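You operate a simulated robot arm through the tools that you are given. There is no shell and no other tool.

The job below is to be done with a simulated two-armed robot. You get a single attempt, and the scene is never put back.

## Task
Turn the toe screw to 5, enter 5 and test the toe.
Fine: the ski on the beam; enter it on the terminal; the test must show GOOD; swing the toe arm in before the key, keep clear while it runs, park it afterwards.

Only the result counts: the job must be done as asked and must still hold three seconds after the hand-in. Knocking over, shifting, dropping, spilling or breaking anything else fails it.

## Robot
Two 7-joint arms with fingered hands on one trunk that stands fixed in place. Base frame: the origin is at the foot of the trunk, x ahead of it, y to its left, z up. Lengths are in m, angles in rad, forces in N, time in s.
The left shoulder is at [0.07, 0.162, 1.381], the right one opposite. With the tool pointing down near the work surface each hand reaches from about 0.1 to 0.78 m from the base axis, measured 20 degrees to its own side. Payload 4 kg a hand.
The TCP of each hand is the grasp point between the finger pads, 0.026 m short of the fingertips. In the tool frame z runs along the fingers and y along their closing line. The gripper opens to 0.132 m; its body begins 0.073 m behind the TCP. The gripper is a hand of 4 fingers: y runs from the thumb to the fingers, the wrist lies at [0, 0, -0.224] in the tool frame, and closing takes about 1.5 s.
Orientation is told as [roll, pitch, yaw] about the base's x, y, z axes, in that order, counted from this pose: with the fingers straight down and closing along the base's y, the tool's x points along the base's -x, its y along +y and its z along -z.

## Interface
- The arms move only by the tool send_rows. It takes "left_increments", "right_increments" or both (then of equal length, played together; a hand with none holds still); each is one flat list of numbers, 6 for each row, row after row: the shift along the base's x, y, z in units of 40 mm (1.0 is 40 mm), then the turn, a rotation vector about the base's x, y, z in units of 6 degrees (1.0 is 6 degrees). In form: [tx, ty, tz, rx, ry, rz, tx, ty, tz, rx, ry, rz, ...]. A call has 1 to 20 rows; each row shifts and turns the commanded pose from where the row before left it. "left_jaw" and "right_jaw" are, for a hand that has rows, the closure, from 0 (fully open) to 1 (shut), set as the call begins (left out, the last holds). A call with a number of a shift or a turn outside -1 to 1 is refused whole. A row lasts 0.2 s, in which the tool goes at most 0.05 m and 0.15 rad; a call with a longer step from one row to the next is refused whole, and so is a gripper value outside its range. Where a pose cannot be reached the arm comes as near as it can. A force on the tool above 40 N (or 10 N above the force at the start of the call, whichever is more), or a blocked arm, ends the call early, and 0.2 s more pass. The fingers move at their own pace (about 0.045 m/s each) and stop on an object; they squeeze with about 30 N. The grip force told is the motor's: it shows also when the fingers shut on nothing. Time passes only in rows, and 0.2 s behind the last, so rows that do not move let the fingers close. It gives the time, the measured TCP pose, the force on the tool (base axes), the opening and the grip force at its end, in the units of the frame above (readings bear some noise), with the torque about the TCP (base axes, N m) and any sound that the robot's microphone picked up, and new pictures: "show" is both (left out), scene, wrist or none (wrist: the cameras of the hands that moved).
- Cameras (640 x 400 px; columns grow to the right, rows downward): "scene" is now at [0.1309, -0.0234, 1.6249]; the picture's right is [-0.33, -0.94, 0.00], its down [-0.36, 0.13, -0.92] and it looks along [0.87, -0.31, -0.39] (base axes); focal length 214 px, centre (320, 200). "left" rides on the left gripper at [-0.073, 0.006, -0.094] in its tool frame; the picture's right is [-0.08, -1.00, 0.00], its down [0.78, -0.06, -0.62] and it looks along [0.61, -0.05, 0.79] (tool axes); focal length 230 px, centre (320, 200). "right" rides on the right gripper at [0.073, 0.006, -0.094] in its tool frame; the picture's right is [-0.08, 1.00, 0.00], its down [-0.79, -0.06, -0.62] and it looks along [-0.61, -0.05, 0.79] (tool axes); focal length 230 px, centre (320, 200). There is no depth. A picture from a camera that has moved, and an enlarged one, comes with that camera's place and axes in the base frame and with its lens. The place of the scene camera against the robot may be out by one fixed shift of up to 0.018 m in any direction.
- lift_body(by): slides the trunk up (or, below 0, down) by that many m; the arms and the scene camera ride with it, the base frame stays. It gives what a move gives, with no picture.
- move_fingers(finger1, finger2, finger3, thumb_bend, hand): sets how far each is bent, from 0 (flat) to 100 (curled in); at 30 the hand is open as for a grip, at 70 the pads meet at the TCP. One left out holds its place. A second passes; each finger stops where it meets its share of the squeeze, and holds until it gets a number again. A gripper value or a shape takes the hand back. It gives what a move gives, with no picture; readings hold the bend of each and the force on the fingers (four entries, about 0 where the hand has none), thumb and palm.
- grasp_type(shape, hand): the hand has 4 fingers and takes this shape, open, in about a second: jaw (thumb against the fingers, like two jaws); tri (thumb and two fingers); tip (a fingertip pinch); poke (one finger out to press); point (the index stretched); flat (the hand flat); cup (the hand cupped); fist (a fist). The gripper value then closes the fingers along that shape, each until it touches; the sizes above hold for jaw. It gives what a move gives, with no picture.
- head_to(pan, tilt): turns the head with the scene camera to pan (to the left, within 1.501 rad either way) and tilt (down, from -0.506 to 1.204), counted from straight ahead of the robot. It gives what a move gives, and a new picture of the scene camera.
- close_up(camera, box): a new picture of the part [left, top, right, bottom] of that camera's present view, enlarged. The clock stands still meanwhile.
- close_job(): hands the job in; it is judged then, once.

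Places have to be worked out from the pictures, the camera data and where the tool is seen. Open the grippers and draw the arms clear of the work before you hand the job in, unless the task says otherwise.

The tools are called after "Emit:" as a command line: name --argument value ..., lists and objects as JSON in quotes. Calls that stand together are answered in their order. send_rows: Moves the arms, as the interface text tells. Its arguments: {"type":"object","properties":{"left_increments":{"type":"array","items":{"type":"number"}},"left_jaw":{"type":"number"},"right_increments":{"type":"array","items":{"type":"number"}},"right_jaw":{"type":"number"},"show":{"type":"string","enum":["both","scene","wrist","none"]}},"required":[]} The other tools are called the same way: lift_body (by) moves the trunk up or down; grasp_type (shape, hand) gives the hand a shape; move_fingers (finger1, finger2, finger3, thumb_bend, hand) moves the fingers one by one; head_to (pan, tilt) turns the head that bears the scene camera; close_up (camera, box) takes an enlarged picture of a part of a camera's view; close_job () hands the job in.

At the start:

```text
clock: 0.0
left_eef_pos: [0.334, -0.0102, 1.5558]
left_tcp_rot: [0.0, 0.0, -0.003]
left_contact_force: [0.2, 0.4, -0.3]
left_ft_torque: [0.0, -0.01, -0.01]
left_grip_width: 0.132
left_grip_force: 0.1
left_shape: jaw
left_bend: [30.0, 30.0, 30.0, 30.0]
left_finger forces: [0.0, 0.0, 0.0, 0.0, 0.0, 0.0]
right_eef_pos: [0.3201, -0.4803, 1.5471]
right_tcp_rot: [0.0, 0.0, 0.0]
right_contact_force: [0.3, -0.7, -0.1]
right_ft_torque: [0.0, 0.0, -0.01]
right_grip_width: 0.1318
right_grip_force: 0.1
right_shape: jaw
right_bend: [30.0, 30.0, 30.0, 30.0]
right_finger forces: [0.0, 0.0, 0.1, 0.0, 0.0, 0.0]
trunk travel left (down, up): [-0.86, 0.08]
head pan, tilt (commanded): [-0.34, 0.396]
```

scene: 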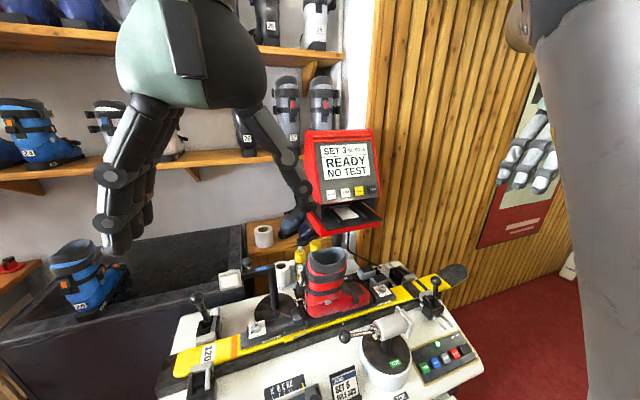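
right: 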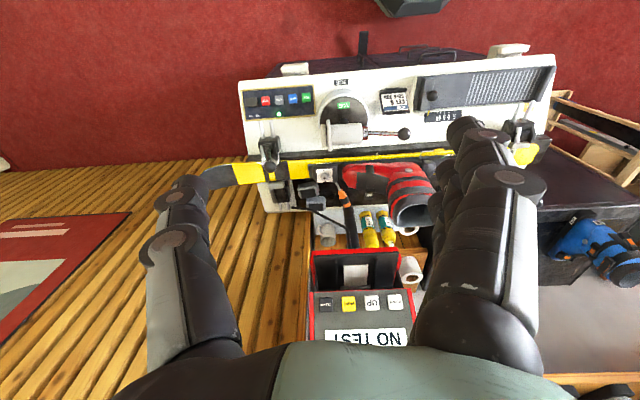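
left: 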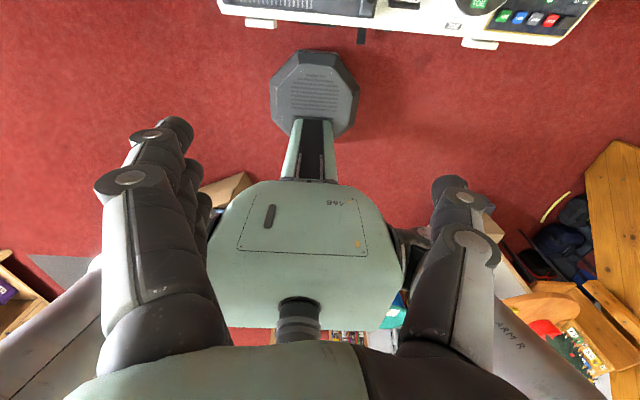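

I'll begin by looking closely at the bench: terminal, toe arm, key panel and toe screw.

Emit:
close_up --camera "scene" --box '[290, 120, 410, 240]'

Emit:
close_up --camera "scene" --box '[320, 260, 500, 400]'

Emit:
close_up --camera "scene" --box '[160, 240, 340, 400]'

Emit:
close_up --camera "right" --box '[230, 60, 430, 220]'

```text
3.33 times, centred on (350, 180) of scene
camera zoom: at [0.1309, -0.0234, 1.6249], right [-0.33, -0.94, 0.0], down [-0.36, 0.13, -0.92], along [0.87, -0.31, -0.39], focal length 715 px, centre (220, 267)
```

zoom: 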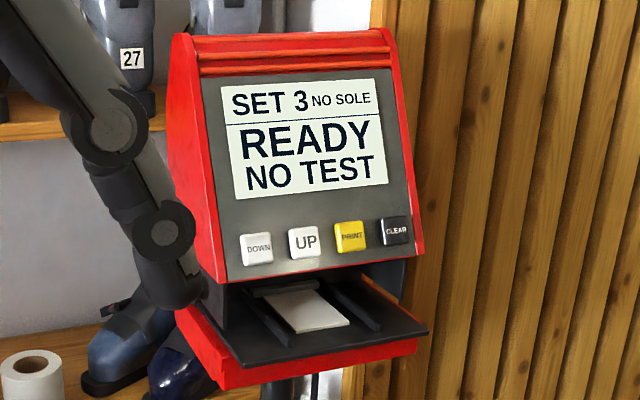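

```text
2.86 times, centred on (410, 330) of scene
camera zoom: at [0.1309, -0.0234, 1.6249], right [-0.33, -0.94, 0.0], down [-0.36, 0.13, -0.92], along [0.87, -0.31, -0.39], focal length 613 px, centre (63, -171)
```

zoom: 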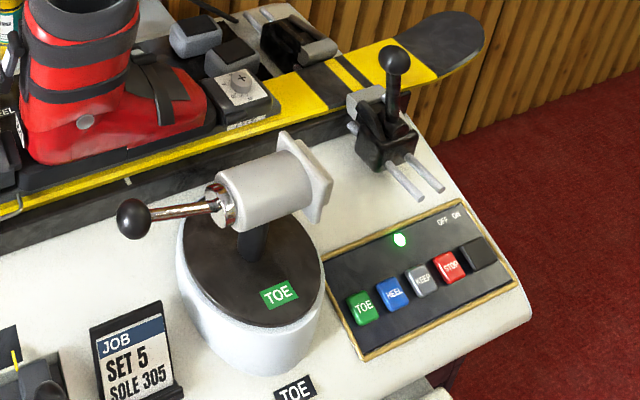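

```text
2.50 times, centred on (250, 320) of scene
camera zoom: at [0.1309, -0.0234, 1.6249], right [-0.33, -0.94, 0.0], down [-0.36, 0.13, -0.92], along [0.87, -0.31, -0.39], focal length 536 px, centre (495, -100)
```

zoom: 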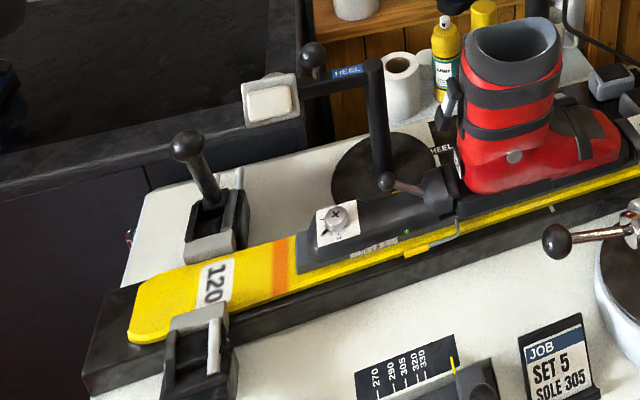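

```text
2.50 times, centred on (330, 140) of right
camera zoom: at [0.2498, -0.4736, 1.6406], right [0.08, 1.0, 0.0], down [0.79, -0.06, 0.62], along [0.61, -0.05, -0.79], focal length 575 px, centre (295, 350)
```

zoom: 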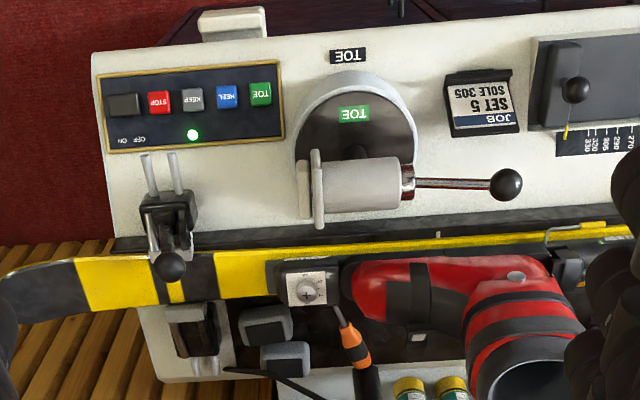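

The toe post top triangulates to about [0.47, -0.41, 0.85]. I'll tilt the head down to see the whole bench.

Emit:
head_to --pan -0.45 --tilt 0.75

```text
clock: 0.8
left_eef_pos: [0.3348, -0.01, 1.5565]
left_tcp_rot: [0.0, -0.001, -0.002]
left_contact_force: [-1.0, 0.5, 0.2]
left_ft_torque: [-0.02, -0.01, 0.0]
left_grip_width: 0.1319
left_grip_force: 0.0
left_shape: jaw
left_bend: [30.0, 30.0, 30.0, 30.0]
left_finger forces: [0.0, 0.0, 0.0, 0.0, 0.0, 0.1]
right_eef_pos: [0.3206, -0.4793, 1.5473]
right_tcp_rot: [0.0, 0.0, 0.002]
right_contact_force: [-0.3, -0.3, 0.5]
right_ft_torque: [0.01, -0.03, -0.02]
right_grip_width: 0.1317
right_grip_force: 0.0
right_shape: jaw
right_bend: [30.0, 30.0, 30.0, 30.0]
right_finger forces: [0.0, 0.1, 0.1, 0.0, 0.1, 0.0]
trunk travel left (down, up): [-0.86, 0.08]
head pan, tilt (commanded): [-0.45, 0.75]
camera scene: at [0.1182, -0.0285, 1.5935], right [-0.44, -0.9, 0.0], down [-0.61, 0.3, -0.73], along [0.66, -0.32, -0.68], focal length 214 px, centre (320, 200)
```

scene: 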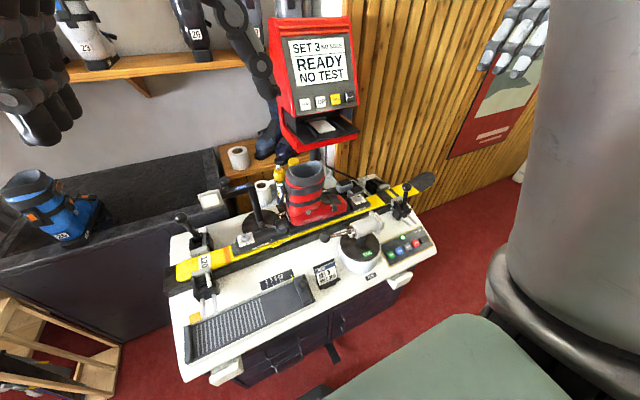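

Emit:
close_up --camera "scene" --box '[310, 160, 450, 300]'

Emit:
close_up --camera "scene" --box '[160, 190, 300, 310]'

Emit:
close_up --camera "scene" --box '[210, 150, 360, 260]'

Emit:
close_up --camera "scene" --box '[170, 260, 350, 390]'

Emit:
close_up --camera "right" --box '[400, 60, 560, 180]'

Emit:
close_up --camera "right" --box '[260, 150, 440, 280]'

```text
2.86 times, centred on (380, 230) of scene
camera zoom: at [0.1182, -0.0285, 1.5935], right [-0.44, -0.9, 0.0], down [-0.61, 0.3, -0.73], along [0.66, -0.32, -0.68], focal length 613 px, centre (149, 114)
```

zoom: 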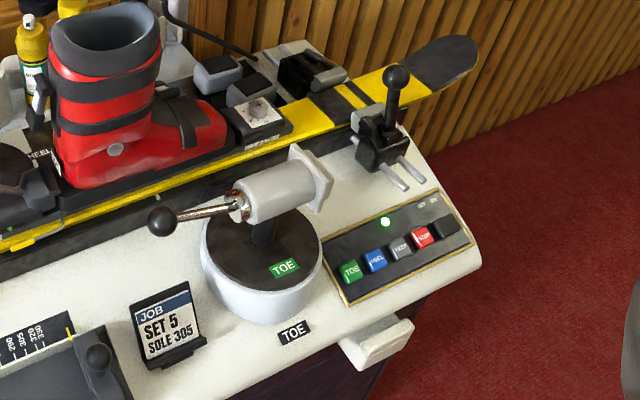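

```text
3.33 times, centred on (230, 250) of scene
camera zoom: at [0.1182, -0.0285, 1.5935], right [-0.44, -0.9, 0.0], down [-0.61, 0.3, -0.73], along [0.66, -0.32, -0.68], focal length 715 px, centre (620, 33)
```

zoom: 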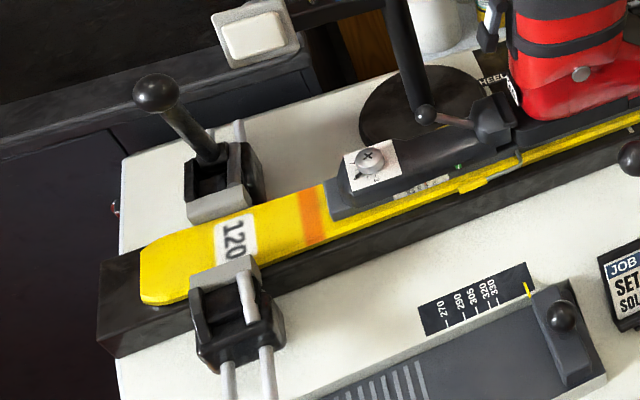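

```text
3.64 times, centred on (285, 205) of scene
camera zoom: at [0.1182, -0.0285, 1.5935], right [-0.44, -0.9, 0.0], down [-0.61, 0.3, -0.73], along [0.66, -0.32, -0.68], focal length 780 px, centre (447, 182)
```

zoom: 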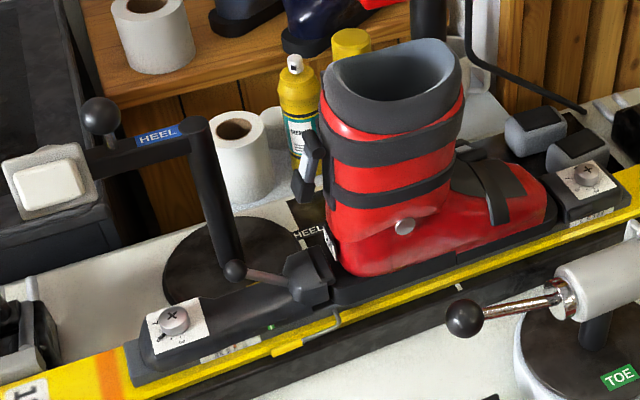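

```text
3.08 times, centred on (260, 325) of scene
camera zoom: at [0.1182, -0.0285, 1.5935], right [-0.44, -0.9, 0.0], down [-0.61, 0.3, -0.73], along [0.66, -0.32, -0.68], focal length 660 px, centre (505, -185)
```

zoom: 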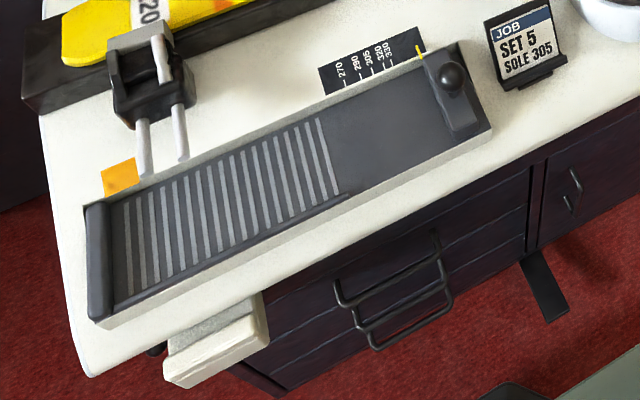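

```text
3.33 times, centred on (480, 120) of right
camera zoom: at [0.2498, -0.4737, 1.6406], right [0.08, 1.0, 0.0], down [0.79, -0.06, 0.62], along [0.61, -0.05, -0.79], focal length 767 px, centre (-213, 467)
```

zoom: 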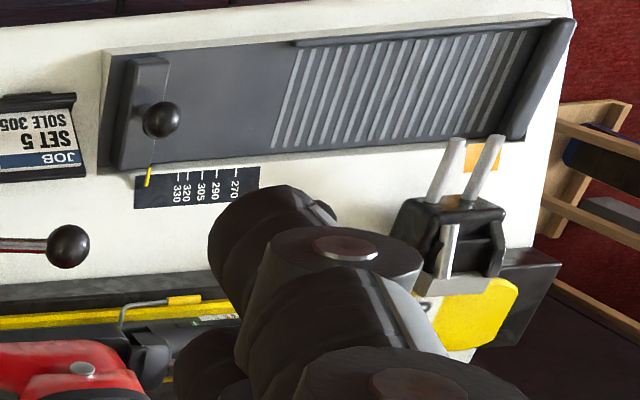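

```text
3.08 times, centred on (350, 215) of right
camera zoom: at [0.2498, -0.4737, 1.6406], right [0.08, 1.0, 0.0], down [0.79, -0.06, 0.62], along [0.61, -0.05, -0.79], focal length 708 px, centre (228, 154)
```

zoom: 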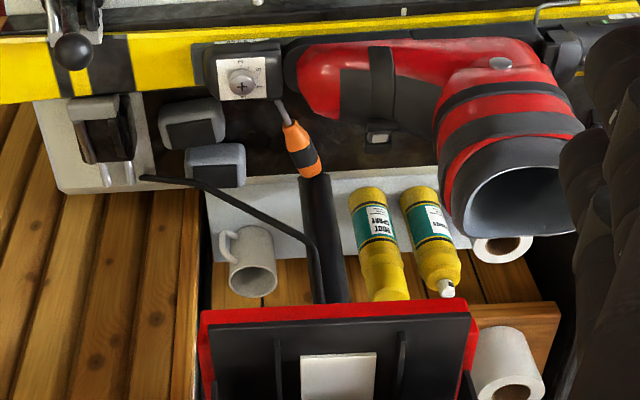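

The bench, terminal (UP key ≈ [0.84, -0.38, 1.325]) and toe screw (≈ [0.685, -0.493, 0.949]) are located. I'll lower the trunk to bring the screw within reach.

Emit:
lift_body --by -0.2

```text
clock: 3.0
left_eef_pos: [0.3357, -0.0105, 1.3551]
left_tcp_rot: [0.001, -0.001, -0.001]
left_contact_force: [0.6, 0.3, 0.3]
left_ft_torque: [-0.04, 0.02, 0.0]
left_grip_width: 0.132
left_grip_force: 0.0
left_shape: jaw
left_bend: [30.0, 30.0, 30.0, 30.0]
left_finger forces: [0.1, 0.0, 0.0, 0.1, 0.0, 0.0]
right_eef_pos: [0.3218, -0.4792, 1.3469]
right_tcp_rot: [0.0, 0.001, 0.001]
right_contact_force: [0.1, 0.6, 0.5]
right_ft_torque: [0.01, 0.01, 0.0]
right_grip_width: 0.1319
right_grip_force: 0.1
right_shape: jaw
right_bend: [30.0, 30.0, 30.0, 30.0]
right_finger forces: [0.0, 0.1, 0.0, 0.0, 0.0, 0.1]
trunk travel left (down, up): [-0.66, 0.28]
head pan, tilt (commanded): [-0.45, 0.75]
```

Next, I move the right hand toward the toe binding, staying high, to get a close wrist view of the screw.

Emit:
send_rows --right_increments '[1, 0, -0.7, 0, 0, 0, 1, 0, -0.7, 0, 0, 0, 1, 0, -0.7, 0, 0, 0, 1, 0, -0.7, 0, 0, 0, 1, 0, -0.7, 0, 0, 0, 1, 0, -0.7, 0, 0, 0]' --show "both"

```text
clock: 4.4
left_eef_pos: [0.3359, -0.01, 1.3548]
left_tcp_rot: [-0.001, 0.002, -0.001]
left_contact_force: [0.4, -0.2, 0.0]
left_ft_torque: [0.02, 0.01, 0.02]
left_grip_width: 0.1317
left_grip_force: 0.1
left_shape: jaw
left_bend: [30.0, 30.0, 30.0, 30.0]
left_finger forces: [0.0, 0.0, 0.0, 0.0, 0.1, 0.0]
right_eef_pos: [0.3561, -0.4656, 1.3413]
right_tcp_rot: [0.001, 0.0, 0.0]
right_contact_force: [0.5, -0.1, 0.6]
right_ft_torque: [0.01, 0.0, -0.03]
right_grip_width: 0.1317
right_grip_force: 0.0
right_shape: jaw
right_bend: [30.0, 30.0, 30.0, 30.0]
right_finger forces: [0.0, 0.0, 0.0, 0.1, 0.1, 0.0]
right hand out of reach, approached as far as the arm can: row 1, 2, 3, 4, 5, 6
trunk travel left (down, up): [-0.66, 0.28]
head pan, tilt (commanded): [-0.45, 0.75]
camera scene: at [0.118, -0.0287, 1.3934], right [-0.44, -0.9, 0.0], down [-0.61, 0.3, -0.73], along [0.66, -0.32, -0.68], focal length 214 px, centre (320, 200)
camera right: at [0.2849, -0.4593, 1.4369], right [0.08, 1.0, 0.0], down [0.79, -0.06, 0.62], along [0.61, -0.05, -0.79], focal length 230 px, centre (320, 200)
```

scene: 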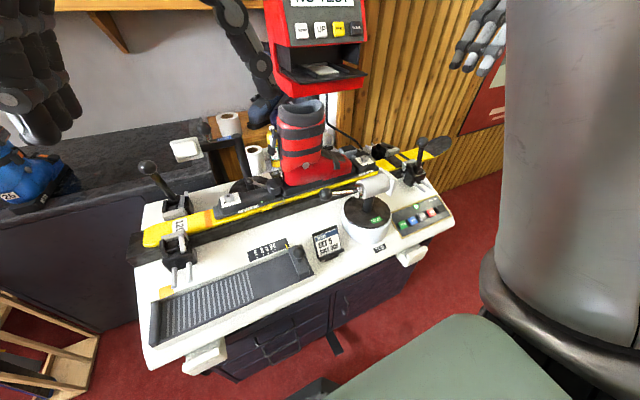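
right: 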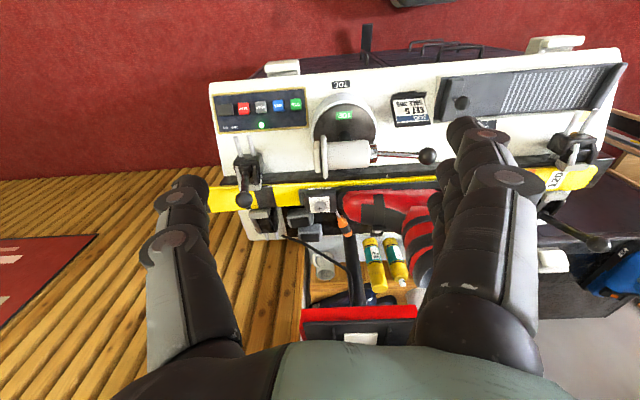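

The forward move was limited by reach at this height (the wrist is well above the shoulder). I'll lower the hand straight down first, clear of the bench edge, and then see.

Emit:
send_rows --right_increments '[0, 0, -1, 0, 0, 0, 0, 0, -1, 0, 0, 0]' --show "none"

```text
clock: 5.0
left_eef_pos: [0.335, -0.0104, 1.3551]
left_tcp_rot: [0.0, -0.001, -0.002]
left_contact_force: [-0.4, 0.0, 0.2]
left_ft_torque: [-0.03, 0.0, 0.0]
left_grip_width: 0.1317
left_grip_force: 0.0
left_shape: jaw
left_bend: [30.0, 30.0, 30.0, 30.0]
left_finger forces: [0.0, 0.1, 0.0, 0.0, 0.1, 0.1]
right_eef_pos: [0.3569, -0.4657, 1.3436]
right_tcp_rot: [0.001, 0.0, -0.002]
right_contact_force: [-0.4, 0.2, -0.3]
right_ft_torque: [-0.03, 0.03, -0.03]
right_grip_width: 0.1318
right_grip_force: 0.0
right_shape: jaw
right_bend: [30.0, 30.0, 30.0, 30.0]
right_finger forces: [0.0, 0.0, 0.1, 0.0, 0.0, 0.1]
right hand out of reach, approached as far as the arm can: row 1, 2
trunk travel left (down, up): [-0.66, 0.28]
head pan, tilt (commanded): [-0.45, 0.75]
```

Still out of reach; the commanded pose has run ahead. I'll bring the command back in x and keep lowering.

Emit:
send_rows --right_increments '[-1, 0, 0, 0, 0, 0, -1, 0, 0, 0, 0, 0, -1, 0, 0, 0, 0, 0, -1, 0, 0, 0, 0, 0]' --show "none"

```text
clock: 6.0
left_eef_pos: [0.3339, -0.0103, 1.3552]
left_tcp_rot: [0.001, -0.002, -0.002]
left_contact_force: [0.1, -0.1, 0.4]
left_ft_torque: [-0.02, -0.03, 0.02]
left_grip_width: 0.1317
left_grip_force: 0.0
left_shape: jaw
left_bend: [30.0, 30.0, 30.0, 30.0]
left_finger forces: [0.1, 0.0, 0.0, 0.0, 0.0, 0.1]
right_eef_pos: [0.1968, -0.4636, 1.3479]
right_tcp_rot: [-0.001, -0.001, 0.0]
right_contact_force: [0.0, 0.3, -1.0]
right_ft_torque: [0.03, 0.02, -0.01]
right_grip_width: 0.132
right_grip_force: 0.0
right_shape: jaw
right_bend: [30.0, 30.0, 30.0, 30.0]
right_finger forces: [0.1, 0.0, 0.0, 0.0, 0.0, 0.1]
right hand out of reach, approached as far as the arm can: row 2
trunk travel left (down, up): [-0.66, 0.28]
head pan, tilt (commanded): [-0.45, 0.75]
```

The command evidently resets to the reached pose. Testing a straight-down move from here in small steps.

Emit:
send_rows --right_increments '[0, 0, -1, 0, 0, 0, 0, 0, -1, 0, 0, 0, 0, 0, -1, 0, 0, 0]' --show "none"

```text
clock: 6.8
left_eef_pos: [0.3354, -0.0085, 1.3543]
left_tcp_rot: [0.0, 0.0, -0.001]
left_contact_force: [0.0, -0.6, 0.5]
left_ft_torque: [0.01, -0.02, -0.01]
left_grip_width: 0.1319
left_grip_force: 0.1
left_shape: jaw
left_bend: [30.0, 30.0, 30.0, 30.0]
left_finger forces: [0.0, 0.0, 0.0, 0.0, 0.1, 0.0]
right_eef_pos: [0.1948, -0.4563, 1.344]
right_tcp_rot: [0.001, 0.002, -0.001]
right_contact_force: [0.1, 0.2, 0.8]
right_ft_torque: [0.0, 0.0, 0.02]
right_grip_width: 0.1321
right_grip_force: 0.1
right_shape: jaw
right_bend: [30.0, 30.0, 30.0, 30.0]
right_finger forces: [0.1, 0.1, 0.1, 0.0, 0.1, 0.1]
right hand out of reach, approached as far as the arm can: row 1, 2, 3
trunk travel left (down, up): [-0.66, 0.28]
head pan, tilt (commanded): [-0.45, 0.75]
```

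Downward motion is blocked by a joint limit, so I want to see the arm's configuration.

Emit:
head_to --pan -0.9 --tilt 0.3

```text
clock: 7.7
left_eef_pos: [0.3347, -0.0097, 1.3549]
left_tcp_rot: [-0.001, -0.001, -0.001]
left_contact_force: [-0.3, -0.4, -0.6]
left_ft_torque: [-0.02, 0.0, 0.03]
left_grip_width: 0.1318
left_grip_force: 0.0
left_shape: jaw
left_bend: [30.0, 30.0, 30.0, 30.0]
left_finger forces: [0.0, 0.0, 0.0, 0.0, 0.0, 0.1]
right_eef_pos: [0.1962, -0.4563, 1.3448]
right_tcp_rot: [0.002, 0.002, 0.0]
right_contact_force: [0.6, -0.1, -0.5]
right_ft_torque: [-0.01, 0.0, -0.02]
right_grip_width: 0.1319
right_grip_force: 0.0
right_shape: jaw
right_bend: [30.0, 30.0, 30.0, 30.0]
right_finger forces: [0.1, 0.0, 0.0, 0.0, 0.0, 0.0]
trunk travel left (down, up): [-0.66, 0.28]
head pan, tilt (commanded): [-0.901, 0.3]
camera scene: at [0.1014, -0.0656, 1.4337], right [-0.78, -0.62, 0.0], down [-0.18, 0.23, -0.95], along [0.59, -0.75, -0.3], focal length 214 px, centre (320, 200)
```

scene: 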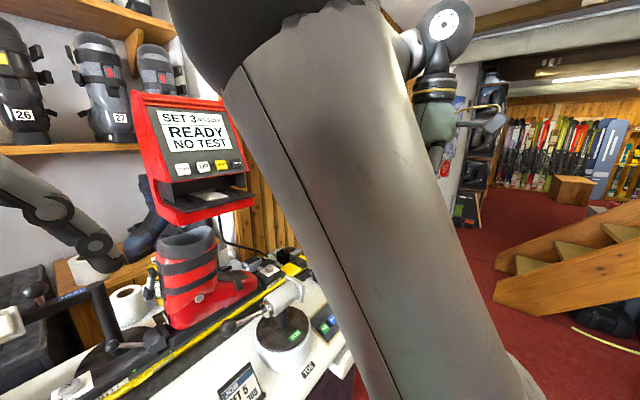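

The forearm rises steeply with the wrist strongly folded. I'll swing the fingers to point forward while advancing, to unfold the arm.

Emit:
send_rows --right_increments '[0.5, 0, 0, 0, -1, 0, 0.5, 0, 0, 0, -1, 0, 0.5, 0, 0, 0, -1, 0, 0.5, 0, 0, 0, -1, 0, 0.5, 0, 0, 0, -1, 0, 0.5, 0, 0, 0, -1, 0, 0.5, 0, 0, 0, -1, 0, 0.5, 0, 0, 0, -1, 0]' --show "scene"

```text
clock: 9.5
left_eef_pos: [0.3345, -0.0096, 1.3559]
left_tcp_rot: [0.001, -0.001, -0.001]
left_contact_force: [-0.7, -0.4, -0.2]
left_ft_torque: [0.0, 0.01, 0.02]
left_grip_width: 0.1318
left_grip_force: 0.0
left_shape: jaw
left_bend: [30.0, 30.0, 30.0, 30.0]
left_finger forces: [0.0, 0.0, 0.0, 0.0, 0.0, 0.0]
right_eef_pos: [0.2017, -0.4621, 1.3755]
right_tcp_rot: [0.004, -0.196, 0.001]
right_contact_force: [0.8, 0.0, 0.2]
right_ft_torque: [0.0, 0.05, 0.01]
right_grip_width: 0.132
right_grip_force: 0.1
right_shape: jaw
right_bend: [30.0, 30.0, 30.0, 30.0]
right_finger forces: [0.0, 0.1, 0.0, 0.1, 0.0, 0.0]
right hand out of reach, approached as far as the arm can: row 1, 2, 3, 4, 5, 6, 7, 8
trunk travel left (down, up): [-0.66, 0.28]
head pan, tilt (commanded): [-0.901, 0.3]
camera scene: at [0.1012, -0.0658, 1.4338], right [-0.78, -0.62, 0.0], down [-0.18, 0.23, -0.96], along [0.59, -0.75, -0.3], focal length 214 px, centre (320, 200)
```

scene: 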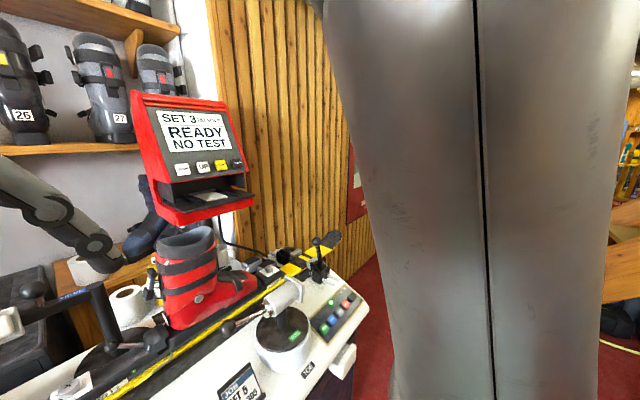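

Rotation is limited too. I'll probe which directions are free, starting with sideways/outward plus down.

Emit:
send_rows --right_increments '[0, 0, 0, 0, 1, 0, 0, 0, 0, 0, 1, 0, 0, -1, 0, 0, 0, 0, 0, -1, 0, 0, 0, 0, 0, -1, 0, 0, 0, 0]' --show "none"

Emit:
head_to --pan -1.4 --tilt 0.3

```text
clock: 10.7
left_eef_pos: [0.3359, -0.0121, 1.3562]
left_tcp_rot: [0.002, 0.0, -0.001]
left_contact_force: [-0.4, -0.2, -0.6]
left_ft_torque: [0.0, 0.01, 0.0]
left_grip_width: 0.1318
left_grip_force: 0.2
left_shape: jaw
left_bend: [30.0, 30.0, 30.0, 30.0]
left_finger forces: [0.0, 0.0, 0.1, 0.0, 0.0, 0.0]
right_eef_pos: [0.2012, -0.5807, 1.374]
right_tcp_rot: [0.008, 0.014, -0.001]
right_contact_force: [0.0, 0.9, -0.1]
right_ft_torque: [0.09, 0.01, -0.01]
right_grip_width: 0.1319
right_grip_force: 0.0
right_shape: jaw
right_bend: [30.0, 30.0, 30.0, 30.0]
right_finger forces: [0.0, 0.0, 0.0, 0.1, 0.1, 0.0]
trunk travel left (down, up): [-0.66, 0.28]
head pan, tilt (commanded): [-0.901, 0.3]
```

```text
clock: 11.6
left_eef_pos: [0.3352, -0.0097, 1.354]
left_tcp_rot: [0.001, 0.0, -0.001]
left_contact_force: [-1.2, -0.2, 0.0]
left_ft_torque: [-0.02, 0.0, 0.03]
left_grip_width: 0.132
left_grip_force: 0.0
left_shape: jaw
left_bend: [30.0, 30.0, 30.0, 30.0]
left_finger forces: [0.0, 0.1, 0.0, 0.0, 0.1, 0.0]
right_eef_pos: [0.2008, -0.5786, 1.3741]
right_tcp_rot: [0.006, 0.013, 0.0]
right_contact_force: [0.1, 0.1, -0.3]
right_ft_torque: [-0.01, 0.03, -0.03]
right_grip_width: 0.1319
right_grip_force: 0.0
right_shape: jaw
right_bend: [30.0, 30.0, 30.0, 30.0]
right_finger forces: [0.0, 0.0, 0.0, 0.0, 0.1, 0.0]
trunk travel left (down, up): [-0.66, 0.28]
head pan, tilt (commanded): [-1.4, 0.3]
camera scene: at [0.0595, -0.0841, 1.4338], right [-0.99, -0.17, 0.0], down [-0.05, 0.29, -0.96], along [0.16, -0.94, -0.3], focal length 214 px, centre (320, 200)
```

scene: 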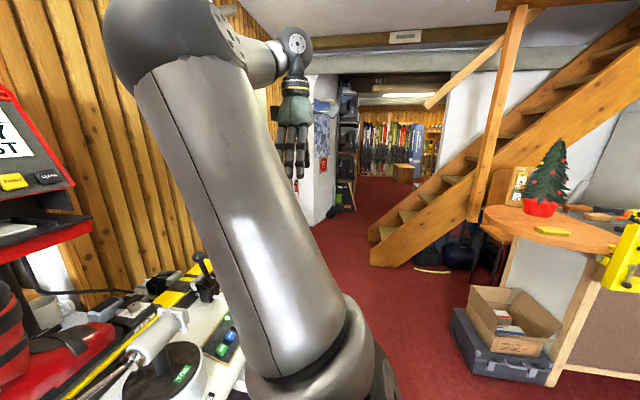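

Now the arm is visible: the upper arm is raised with the elbow high in front and the forearm going outward. I'll try lowering from this outer position.

Emit:
send_rows --right_increments '[0, 0, -1, 0, 0, 0, 0, 0, -1, 0, 0, 0, 0, 0, -1, 0, 0, 0, 0, 0, -1, 0, 0, 0]' --show "scene"

```text
clock: 12.6
left_eef_pos: [0.3339, -0.0091, 1.3546]
left_tcp_rot: [0.0, 0.001, -0.002]
left_contact_force: [-0.3, -0.5, 0.6]
left_ft_torque: [-0.07, 0.01, -0.02]
left_grip_width: 0.132
left_grip_force: 0.1
left_shape: jaw
left_bend: [30.0, 30.0, 30.0, 30.0]
left_finger forces: [0.1, 0.1, 0.0, 0.0, 0.0, 0.0]
right_eef_pos: [0.2148, -0.6065, 1.3209]
right_tcp_rot: [0.009, 0.014, 0.0]
right_contact_force: [-0.1, 0.3, 0.4]
right_ft_torque: [0.0, -0.01, 0.0]
right_grip_width: 0.132
right_grip_force: 0.2
right_shape: jaw
right_bend: [30.0, 30.0, 30.0, 30.0]
right_finger forces: [0.0, 0.0, 0.0, 0.1, 0.0, 0.0]
right hand out of reach, approached as far as the arm can: row 2, 3, 4
trunk travel left (down, up): [-0.66, 0.28]
head pan, tilt (commanded): [-1.4, 0.3]
camera scene: at [0.0584, -0.0841, 1.4339], right [-0.99, -0.17, 0.0], down [-0.05, 0.29, -0.96], along [0.16, -0.94, -0.3], focal length 214 px, centre (320, 200)
```

scene: 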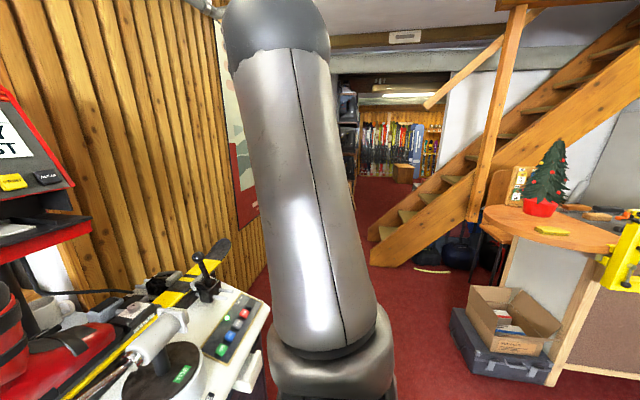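

Row 1 succeeded but then a limit was met. I'll try changing the tool yaw, to see whether a wrist joint is the limiting one.

Emit:
send_rows --right_increments '[0, 0, 0, 0, 0, -1, 0, 0, 0, 0, 0, -1, 0, 0, 0, 0, 0, -1, 0, 0, 0, 0, 0, -1, 0, 0, -0.5, 0, 0, -1, 0, 0, -0.5, 0, 0, -1, 0, 0, -0.5, 0, 0, -1]' --show "none"

```text
clock: 14.2
left_eef_pos: [0.3362, -0.011, 1.355]
left_tcp_rot: [0.0, 0.0, -0.003]
left_contact_force: [0.3, 0.3, 0.5]
left_ft_torque: [-0.01, 0.01, 0.01]
left_grip_width: 0.1318
left_grip_force: 0.0
left_shape: jaw
left_bend: [30.0, 30.0, 30.0, 30.0]
left_finger forces: [0.0, 0.0, 0.0, 0.0, 0.1, 0.0]
right_eef_pos: [0.2258, -0.6294, 1.3083]
right_tcp_rot: [0.008, 0.019, -0.736]
right_contact_force: [0.3, 0.2, 0.1]
right_ft_torque: [0.01, 0.02, -0.03]
right_grip_width: 0.132
right_grip_force: 0.0
right_shape: jaw
right_bend: [30.0, 30.0, 30.0, 30.0]
right_finger forces: [0.0, 0.0, 0.1, 0.0, 0.0, 0.0]
right hand out of reach, approached as far as the arm can: row 5, 6, 7
trunk travel left (down, up): [-0.66, 0.28]
head pan, tilt (commanded): [-1.4, 0.3]
```

Yaw is free, so it is a positional (joint) limit. I'll extend outward to the side and then go down around, in the free floor space to the right.

Emit:
send_rows --right_increments '[0, -1, 0, 0, 0, 1, 0, -1, 0, 0, 0, 1, 0, -1, 0, 0, 0, 1, 0, -0.5, -1, 0, 0, 1, 0, 0, -1, 0, 0, 1, 0, 0, -1, 0, 0, 1, 0, 0, -1, 0, 0, 1]' --show "scene"

```text
clock: 15.8
left_eef_pos: [0.3362, -0.0133, 1.3549]
left_tcp_rot: [0.002, 0.002, -0.002]
left_contact_force: [-0.3, 0.0, 1.3]
left_ft_torque: [0.01, 0.03, 0.01]
left_grip_width: 0.1319
left_grip_force: 0.1
left_shape: jaw
left_bend: [30.0, 30.0, 30.0, 30.0]
left_finger forces: [0.0, 0.1, 0.0, 0.1, 0.0, 0.2]
right_eef_pos: [0.2322, -0.7829, 1.1548]
right_tcp_rot: [0.01, 0.016, 0.0]
right_contact_force: [0.3, 0.0, -0.5]
right_ft_torque: [0.01, 0.01, 0.01]
right_grip_width: 0.1318
right_grip_force: 0.2
right_shape: jaw
right_bend: [30.0, 30.0, 30.0, 30.0]
right_finger forces: [0.0, 0.0, 0.0, 0.0, 0.0, 0.0]
right hand out of reach, approached as far as the arm can: row 7
trunk travel left (down, up): [-0.66, 0.28]
head pan, tilt (commanded): [-1.4, 0.3]
camera scene: at [0.0605, -0.0882, 1.4335], right [-0.99, -0.17, 0.0], down [-0.05, 0.29, -0.95], along [0.16, -0.94, -0.3], focal length 214 px, centre (320, 200)
```

scene: 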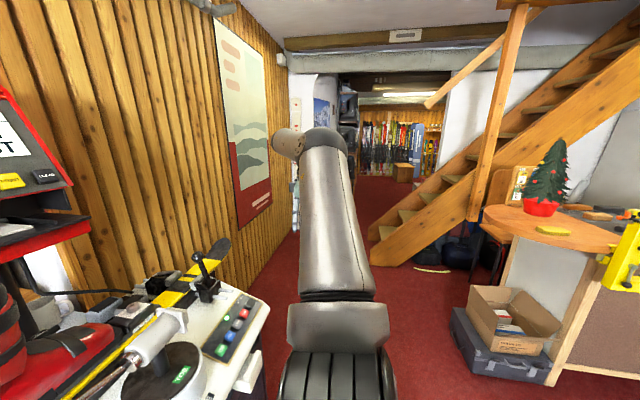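

Going around the outside works. Now I'll move forward and keep lowering slightly.

Emit:
send_rows --right_increments '[1, 0.3, 0, 0, 0, 0, 1, 0.3, 0, 0, 0, 0, 1, 0.3, 0, 0, 0, 0, 1, 0.3, 0, 0, 0, 0, 1, 0.3, 0, 0, 0, 0, 1, 0.3, 0, 0, 0, 0]' --show "scene"

```text
clock: 17.2
left_eef_pos: [0.3364, -0.0099, 1.3543]
left_tcp_rot: [0.0, 0.001, -0.002]
left_contact_force: [0.3, 1.4, -0.8]
left_ft_torque: [-0.01, -0.01, -0.03]
left_grip_width: 0.1318
left_grip_force: 0.0
left_shape: jaw
left_bend: [30.0, 30.0, 30.0, 30.0]
left_finger forces: [0.0, 0.0, 0.1, 0.0, 0.0, 0.0]
right_eef_pos: [0.4698, -0.7063, 1.1532]
right_tcp_rot: [0.005, 0.013, -0.003]
right_contact_force: [-0.6, 0.0, -0.3]
right_ft_torque: [0.01, 0.0, -0.01]
right_grip_width: 0.1322
right_grip_force: 0.1
right_shape: jaw
right_bend: [30.0, 30.0, 30.0, 30.0]
right_finger forces: [0.0, 0.1, 0.0, 0.1, 0.0, 0.0]
trunk travel left (down, up): [-0.66, 0.28]
head pan, tilt (commanded): [-1.4, 0.3]
camera scene: at [0.0608, -0.0838, 1.4338], right [-0.99, -0.17, 0.0], down [-0.05, 0.29, -0.96], along [0.16, -0.94, -0.3], focal length 214 px, centre (320, 200)
```

scene: 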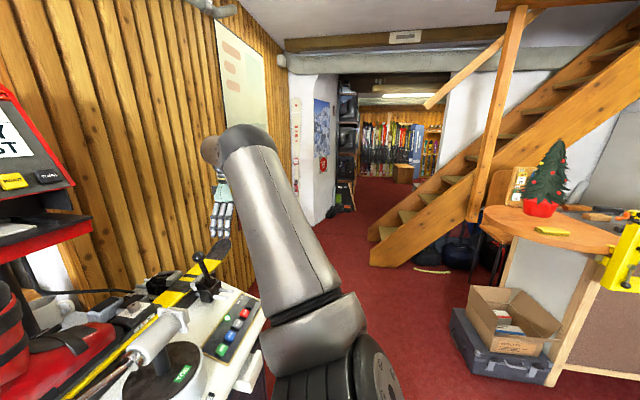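

Moving cleanly now. Continue inward above the toe binding, and aim the head back at the bench.

Emit:
send_rows --right_increments '[0.7, 0.95, 0, 0, 0, 0, 0.7, 0.95, 0, 0, 0, 0, 0.7, 0.95, 0, 0, 0, 0, 0.7, 0.95, 0, 0, 0, 0]' --show "wrist"

Emit:
head_to --pan -0.65 --tilt 0.6

```text
clock: 18.2
left_eef_pos: [0.3378, -0.0093, 1.3555]
left_tcp_rot: [-0.002, 0.001, -0.003]
left_contact_force: [0.2, -0.4, 0.4]
left_ft_torque: [-0.01, 0.0, -0.03]
left_grip_width: 0.1317
left_grip_force: 0.1
left_shape: jaw
left_bend: [30.0, 30.0, 30.0, 30.0]
left_finger forces: [0.0, 0.0, 0.1, 0.1, 0.0, 0.1]
right_eef_pos: [0.5854, -0.5564, 1.1545]
right_tcp_rot: [0.003, 0.015, -0.001]
right_contact_force: [0.7, 0.7, 1.5]
right_ft_torque: [-0.01, 0.02, 0.01]
right_grip_width: 0.1319
right_grip_force: 0.0
right_shape: jaw
right_bend: [30.0, 30.0, 30.0, 30.0]
right_finger forces: [0.0, 0.1, 0.1, 0.0, 0.0, 0.1]
trunk travel left (down, up): [-0.66, 0.28]
head pan, tilt (commanded): [-1.4, 0.3]
camera right: at [0.5154, -0.5502, 1.2483], right [0.08, 1.0, 0.0], down [0.79, -0.06, 0.61], along [0.6, -0.04, -0.8], focal length 230 px, centre (320, 200)
```

right: 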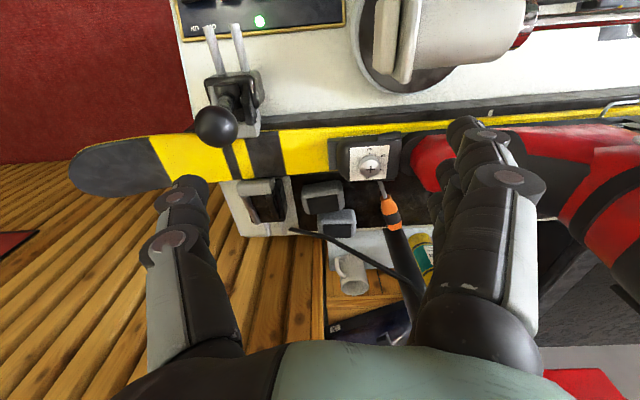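

```text
clock: 19.3
left_eef_pos: [0.3362, -0.0097, 1.3539]
left_tcp_rot: [0.001, 0.0, -0.003]
left_contact_force: [-0.3, -0.4, -0.6]
left_ft_torque: [-0.03, 0.0, 0.01]
left_grip_width: 0.1317
left_grip_force: 0.1
left_shape: jaw
left_bend: [30.0, 30.0, 30.0, 30.0]
left_finger forces: [0.1, 0.0, 0.0, 0.0, 0.0, 0.0]
right_eef_pos: [0.5837, -0.5569, 1.1539]
right_tcp_rot: [0.005, 0.013, 0.0]
right_contact_force: [0.0, 0.8, 0.5]
right_ft_torque: [0.01, -0.03, 0.03]
right_grip_width: 0.1316
right_grip_force: 0.1
right_shape: jaw
right_bend: [30.0, 30.0, 30.0, 30.0]
right_finger forces: [0.1, 0.0, 0.0, 0.0, 0.1, 0.1]
trunk travel left (down, up): [-0.66, 0.28]
head pan, tilt (commanded): [-0.649, 0.6]
camera scene: at [0.1142, -0.0458, 1.4063], right [-0.61, -0.8, 0.0], down [-0.45, 0.34, -0.83], along [0.66, -0.5, -0.56], focal length 214 px, centre (320, 200)
```

scene: 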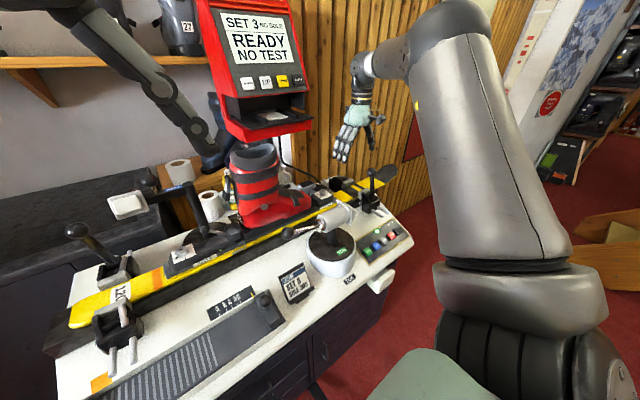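

The hand is now above the toe. A close-up of the screw dial and screwdriver from the right wrist camera.

Emit:
close_up --camera "right" --box '[320, 120, 440, 240]'

Emit:
close_up --camera "right" --box '[180, 0, 540, 220]'

Emit:
close_up --camera "scene" --box '[270, 170, 420, 290]'

```text
3.33 times, centred on (380, 180) of right
camera zoom: at [0.5138, -0.5515, 1.2484], right [0.08, 1.0, 0.0], down [0.79, -0.06, 0.61], along [0.6, -0.04, -0.8], focal length 767 px, centre (120, 267)
```

zoom: 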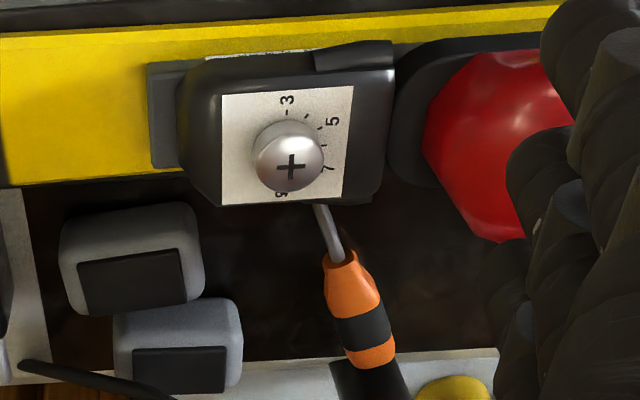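

```text
1.78 times, centred on (360, 110) of right
camera zoom: at [0.5138, -0.5515, 1.2484], right [0.08, 1.0, 0.0], down [0.79, -0.06, 0.61], along [0.6, -0.04, -0.8], focal length 409 px, centre (249, 360)
```

zoom: 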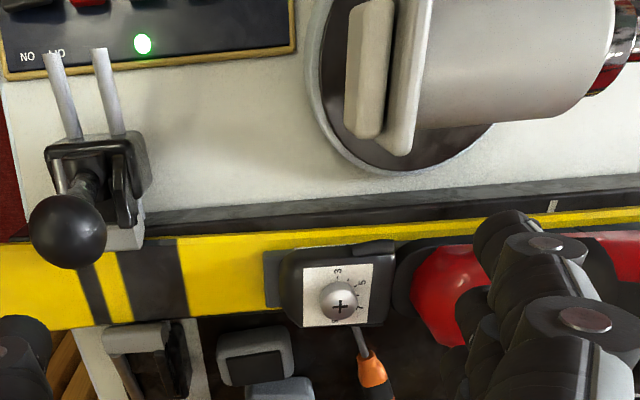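

```text
3.33 times, centred on (345, 230) of scene
camera zoom: at [0.1142, -0.0458, 1.4063], right [-0.61, -0.8, 0.0], down [-0.45, 0.34, -0.83], along [0.66, -0.5, -0.56], focal length 715 px, centre (237, 100)
```

zoom: 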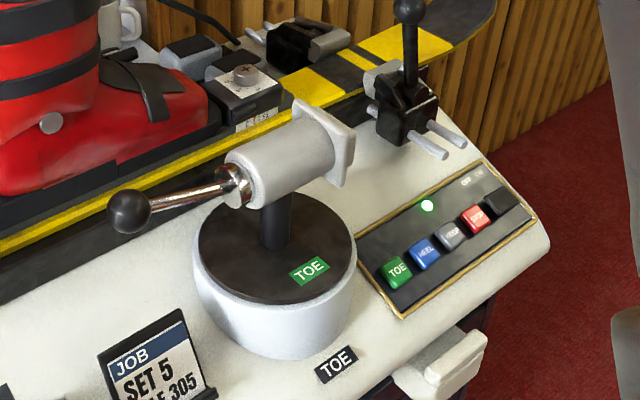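

Dial: 3, 5, 7, 9 run clockwise seen from above, about 30° a unit. I need a closer look at the screw's pointer, so I move nearer above it.

Emit:
send_rows --right_increments '[0.62, 0.56, -0.7, 0, 0, 0, 0.62, 0.56, -0.7, 0, 0, 0, 0.62, 0.56, -0.7, 0, 0, 0]' --show "wrist"

Emit:
close_up --camera "right" --box '[250, 60, 410, 180]'

```text
clock: 20.1
left_eef_pos: [0.3358, -0.0101, 1.355]
left_tcp_rot: [-0.001, 0.0, -0.003]
left_contact_force: [-0.5, 0.1, -0.5]
left_ft_torque: [-0.01, -0.01, 0.01]
left_grip_width: 0.1318
left_grip_force: 0.0
left_shape: jaw
left_bend: [30.0, 30.0, 30.0, 30.0]
left_finger forces: [0.0, 0.0, 0.1, 0.0, 0.0, 0.0]
right_eef_pos: [0.642, -0.4986, 1.0756]
right_tcp_rot: [0.003, 0.013, -0.003]
right_contact_force: [-0.8, 0.3, -0.3]
right_ft_torque: [0.01, 0.01, 0.02]
right_grip_width: 0.1321
right_grip_force: 0.0
right_shape: jaw
right_bend: [30.0, 30.0, 30.0, 30.0]
right_finger forces: [0.1, 0.0, 0.0, 0.0, 0.1, 0.0]
right hand out of reach, approached as far as the arm can: row 2, 3
trunk travel left (down, up): [-0.66, 0.28]
head pan, tilt (commanded): [-0.649, 0.6]
camera right: at [0.5716, -0.4924, 1.1694], right [0.08, 1.0, 0.0], down [0.79, -0.06, 0.61], along [0.6, -0.04, -0.79], focal length 230 px, centre (320, 200)
```

right: 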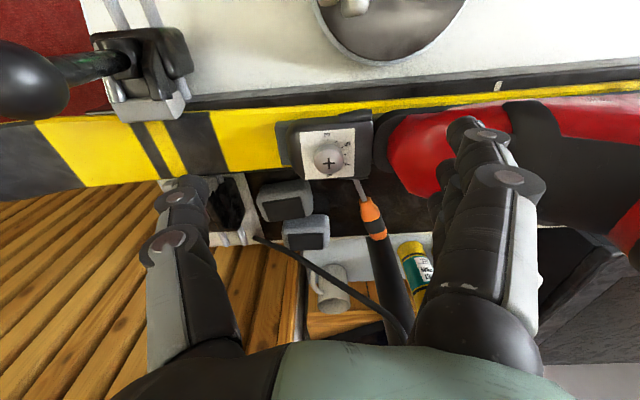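

```text
3.33 times, centred on (330, 120) of right
camera zoom: at [0.5716, -0.4924, 1.1694], right [0.08, 1.0, 0.0], down [0.79, -0.06, 0.61], along [0.6, -0.04, -0.79], focal length 767 px, centre (287, 467)
```

zoom: 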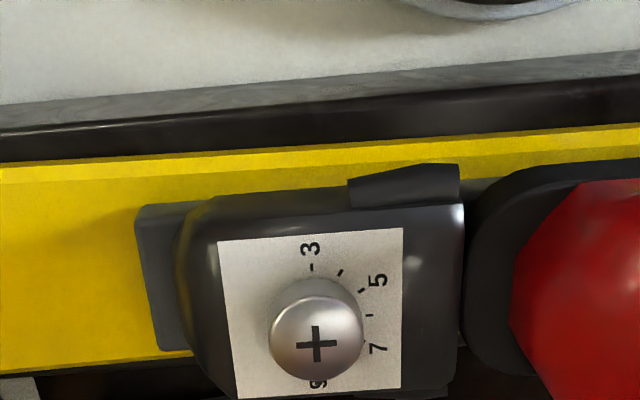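

The screw has a cross slot; I need to find its pointer mark. Zooming in maximally.

Emit:
close_up --camera "right" --box '[300, 125, 360, 185]'

Emit:
close_up --camera "scene" --box '[300, 175, 340, 205]'

Emit:
close_up --camera "scene" --box '[160, 230, 210, 270]'

```text
6.67 times, centred on (330, 155) of right
camera zoom: at [0.5716, -0.4924, 1.1694], right [0.08, 1.0, 0.0], down [0.79, -0.06, 0.61], along [0.6, -0.04, -0.79], focal length 1534 px, centre (253, 500)
```

zoom: 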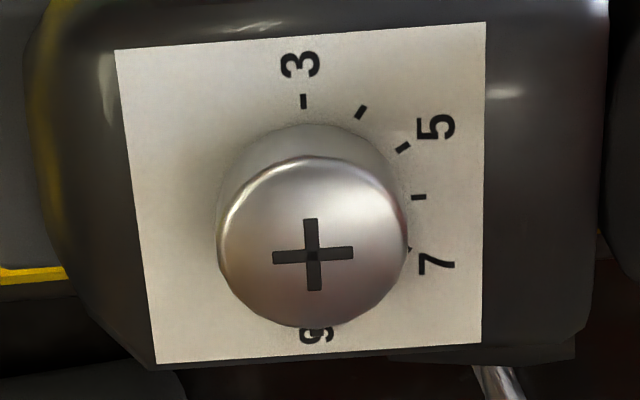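

```text
13.33 times, centred on (320, 190) of scene
camera zoom: at [0.1141, -0.0457, 1.4063], right [-0.61, -0.8, 0.0], down [-0.45, 0.34, -0.82], along [0.66, -0.5, -0.57], focal length 2860 px, centre (320, 333)
```

zoom: 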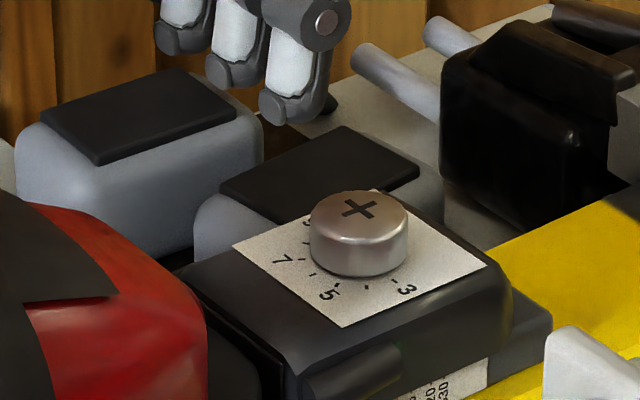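

```text
10.00 times, centred on (185, 250) of scene
camera zoom: at [0.1141, -0.0457, 1.4063], right [-0.61, -0.8, 0.0], down [-0.45, 0.34, -0.82], along [0.66, -0.5, -0.57], focal length 2145 px, centre (1670, -300)
```

zoom: 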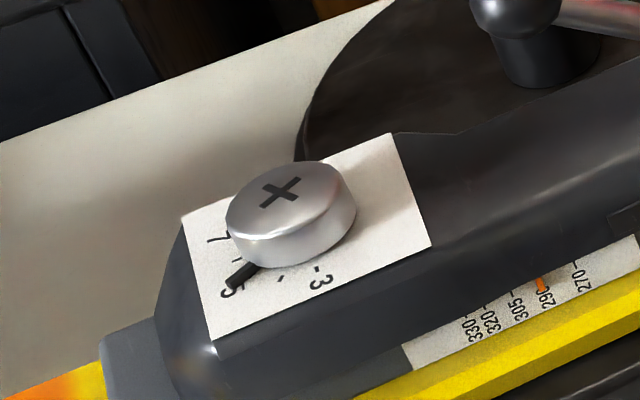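

The heel screw has a pointer bar (at 5) under the head; the toe's pointer must be hidden behind its head (about 9). I'll yaw the hand +60° to look from the other side.

Emit:
send_rows --right_increments '[0, 0, 0, 0, 0, 1, 0, 0, 0, 0, 0, 1, 0, 0, 0, 0, 0, 1, 0, 0, 0, 0, 0, 1, 0, 0, 0, 0, 0, 1, 0, 0, 0, 0, 0, 1, 0, 0, 0, 0, 0, 1, 0, 0, 0, 0, 0, 1, 0, 0, 0, 0, 0, 1, 0, 0, 0, 0, 0, 1]' --show "wrist"

```text
clock: 22.3
left_eef_pos: [0.336, -0.0095, 1.3546]
left_tcp_rot: [0.0, 0.002, -0.001]
left_contact_force: [0.2, 1.1, 0.1]
left_ft_torque: [-0.01, 0.0, -0.01]
left_grip_width: 0.1319
left_grip_force: 0.0
left_shape: jaw
left_bend: [30.0, 30.0, 30.0, 30.0]
left_finger forces: [0.0, 0.1, 0.0, 0.0, 0.0, 0.0]
right_eef_pos: [0.6399, -0.498, 1.0762]
right_tcp_rot: [0.006, 0.013, 1.05]
right_contact_force: [0.0, -1.0, 0.5]
right_ft_torque: [0.03, -0.01, -0.01]
right_grip_width: 0.1321
right_grip_force: 0.1
right_shape: jaw
right_bend: [30.0, 30.0, 30.0, 30.0]
right_finger forces: [0.0, 0.1, 0.0, 0.0, 0.0, 0.0]
trunk travel left (down, up): [-0.66, 0.28]
head pan, tilt (commanded): [-0.649, 0.6]
camera right: at [0.601, -0.5569, 1.1699], right [-0.83, 0.56, 0.0], down [0.45, 0.66, 0.61], along [0.34, 0.5, -0.8], focal length 230 px, centre (320, 200)
```

right: 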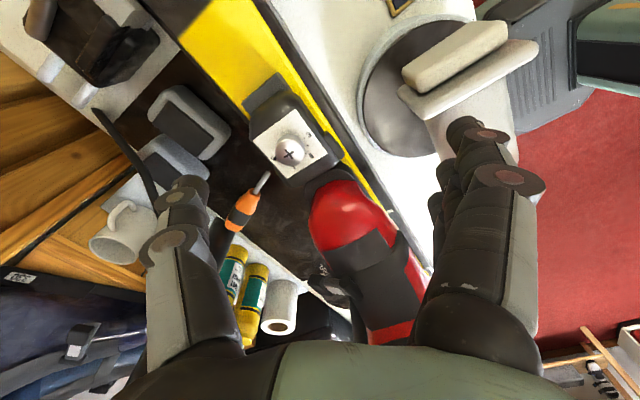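

Emit:
close_up --camera "right" --box '[250, 110, 330, 190]'

```text
5.00 times, centred on (290, 150) of right
camera zoom: at [0.601, -0.5569, 1.1699], right [-0.83, 0.56, 0.0], down [0.45, 0.66, 0.61], along [0.34, 0.5, -0.8], focal length 1150 px, centre (470, 450)
```

zoom: 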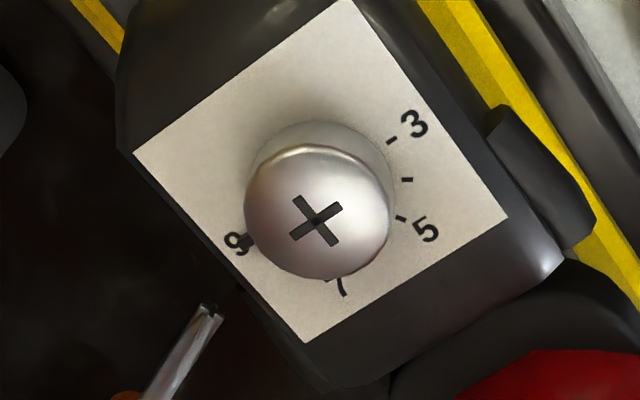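

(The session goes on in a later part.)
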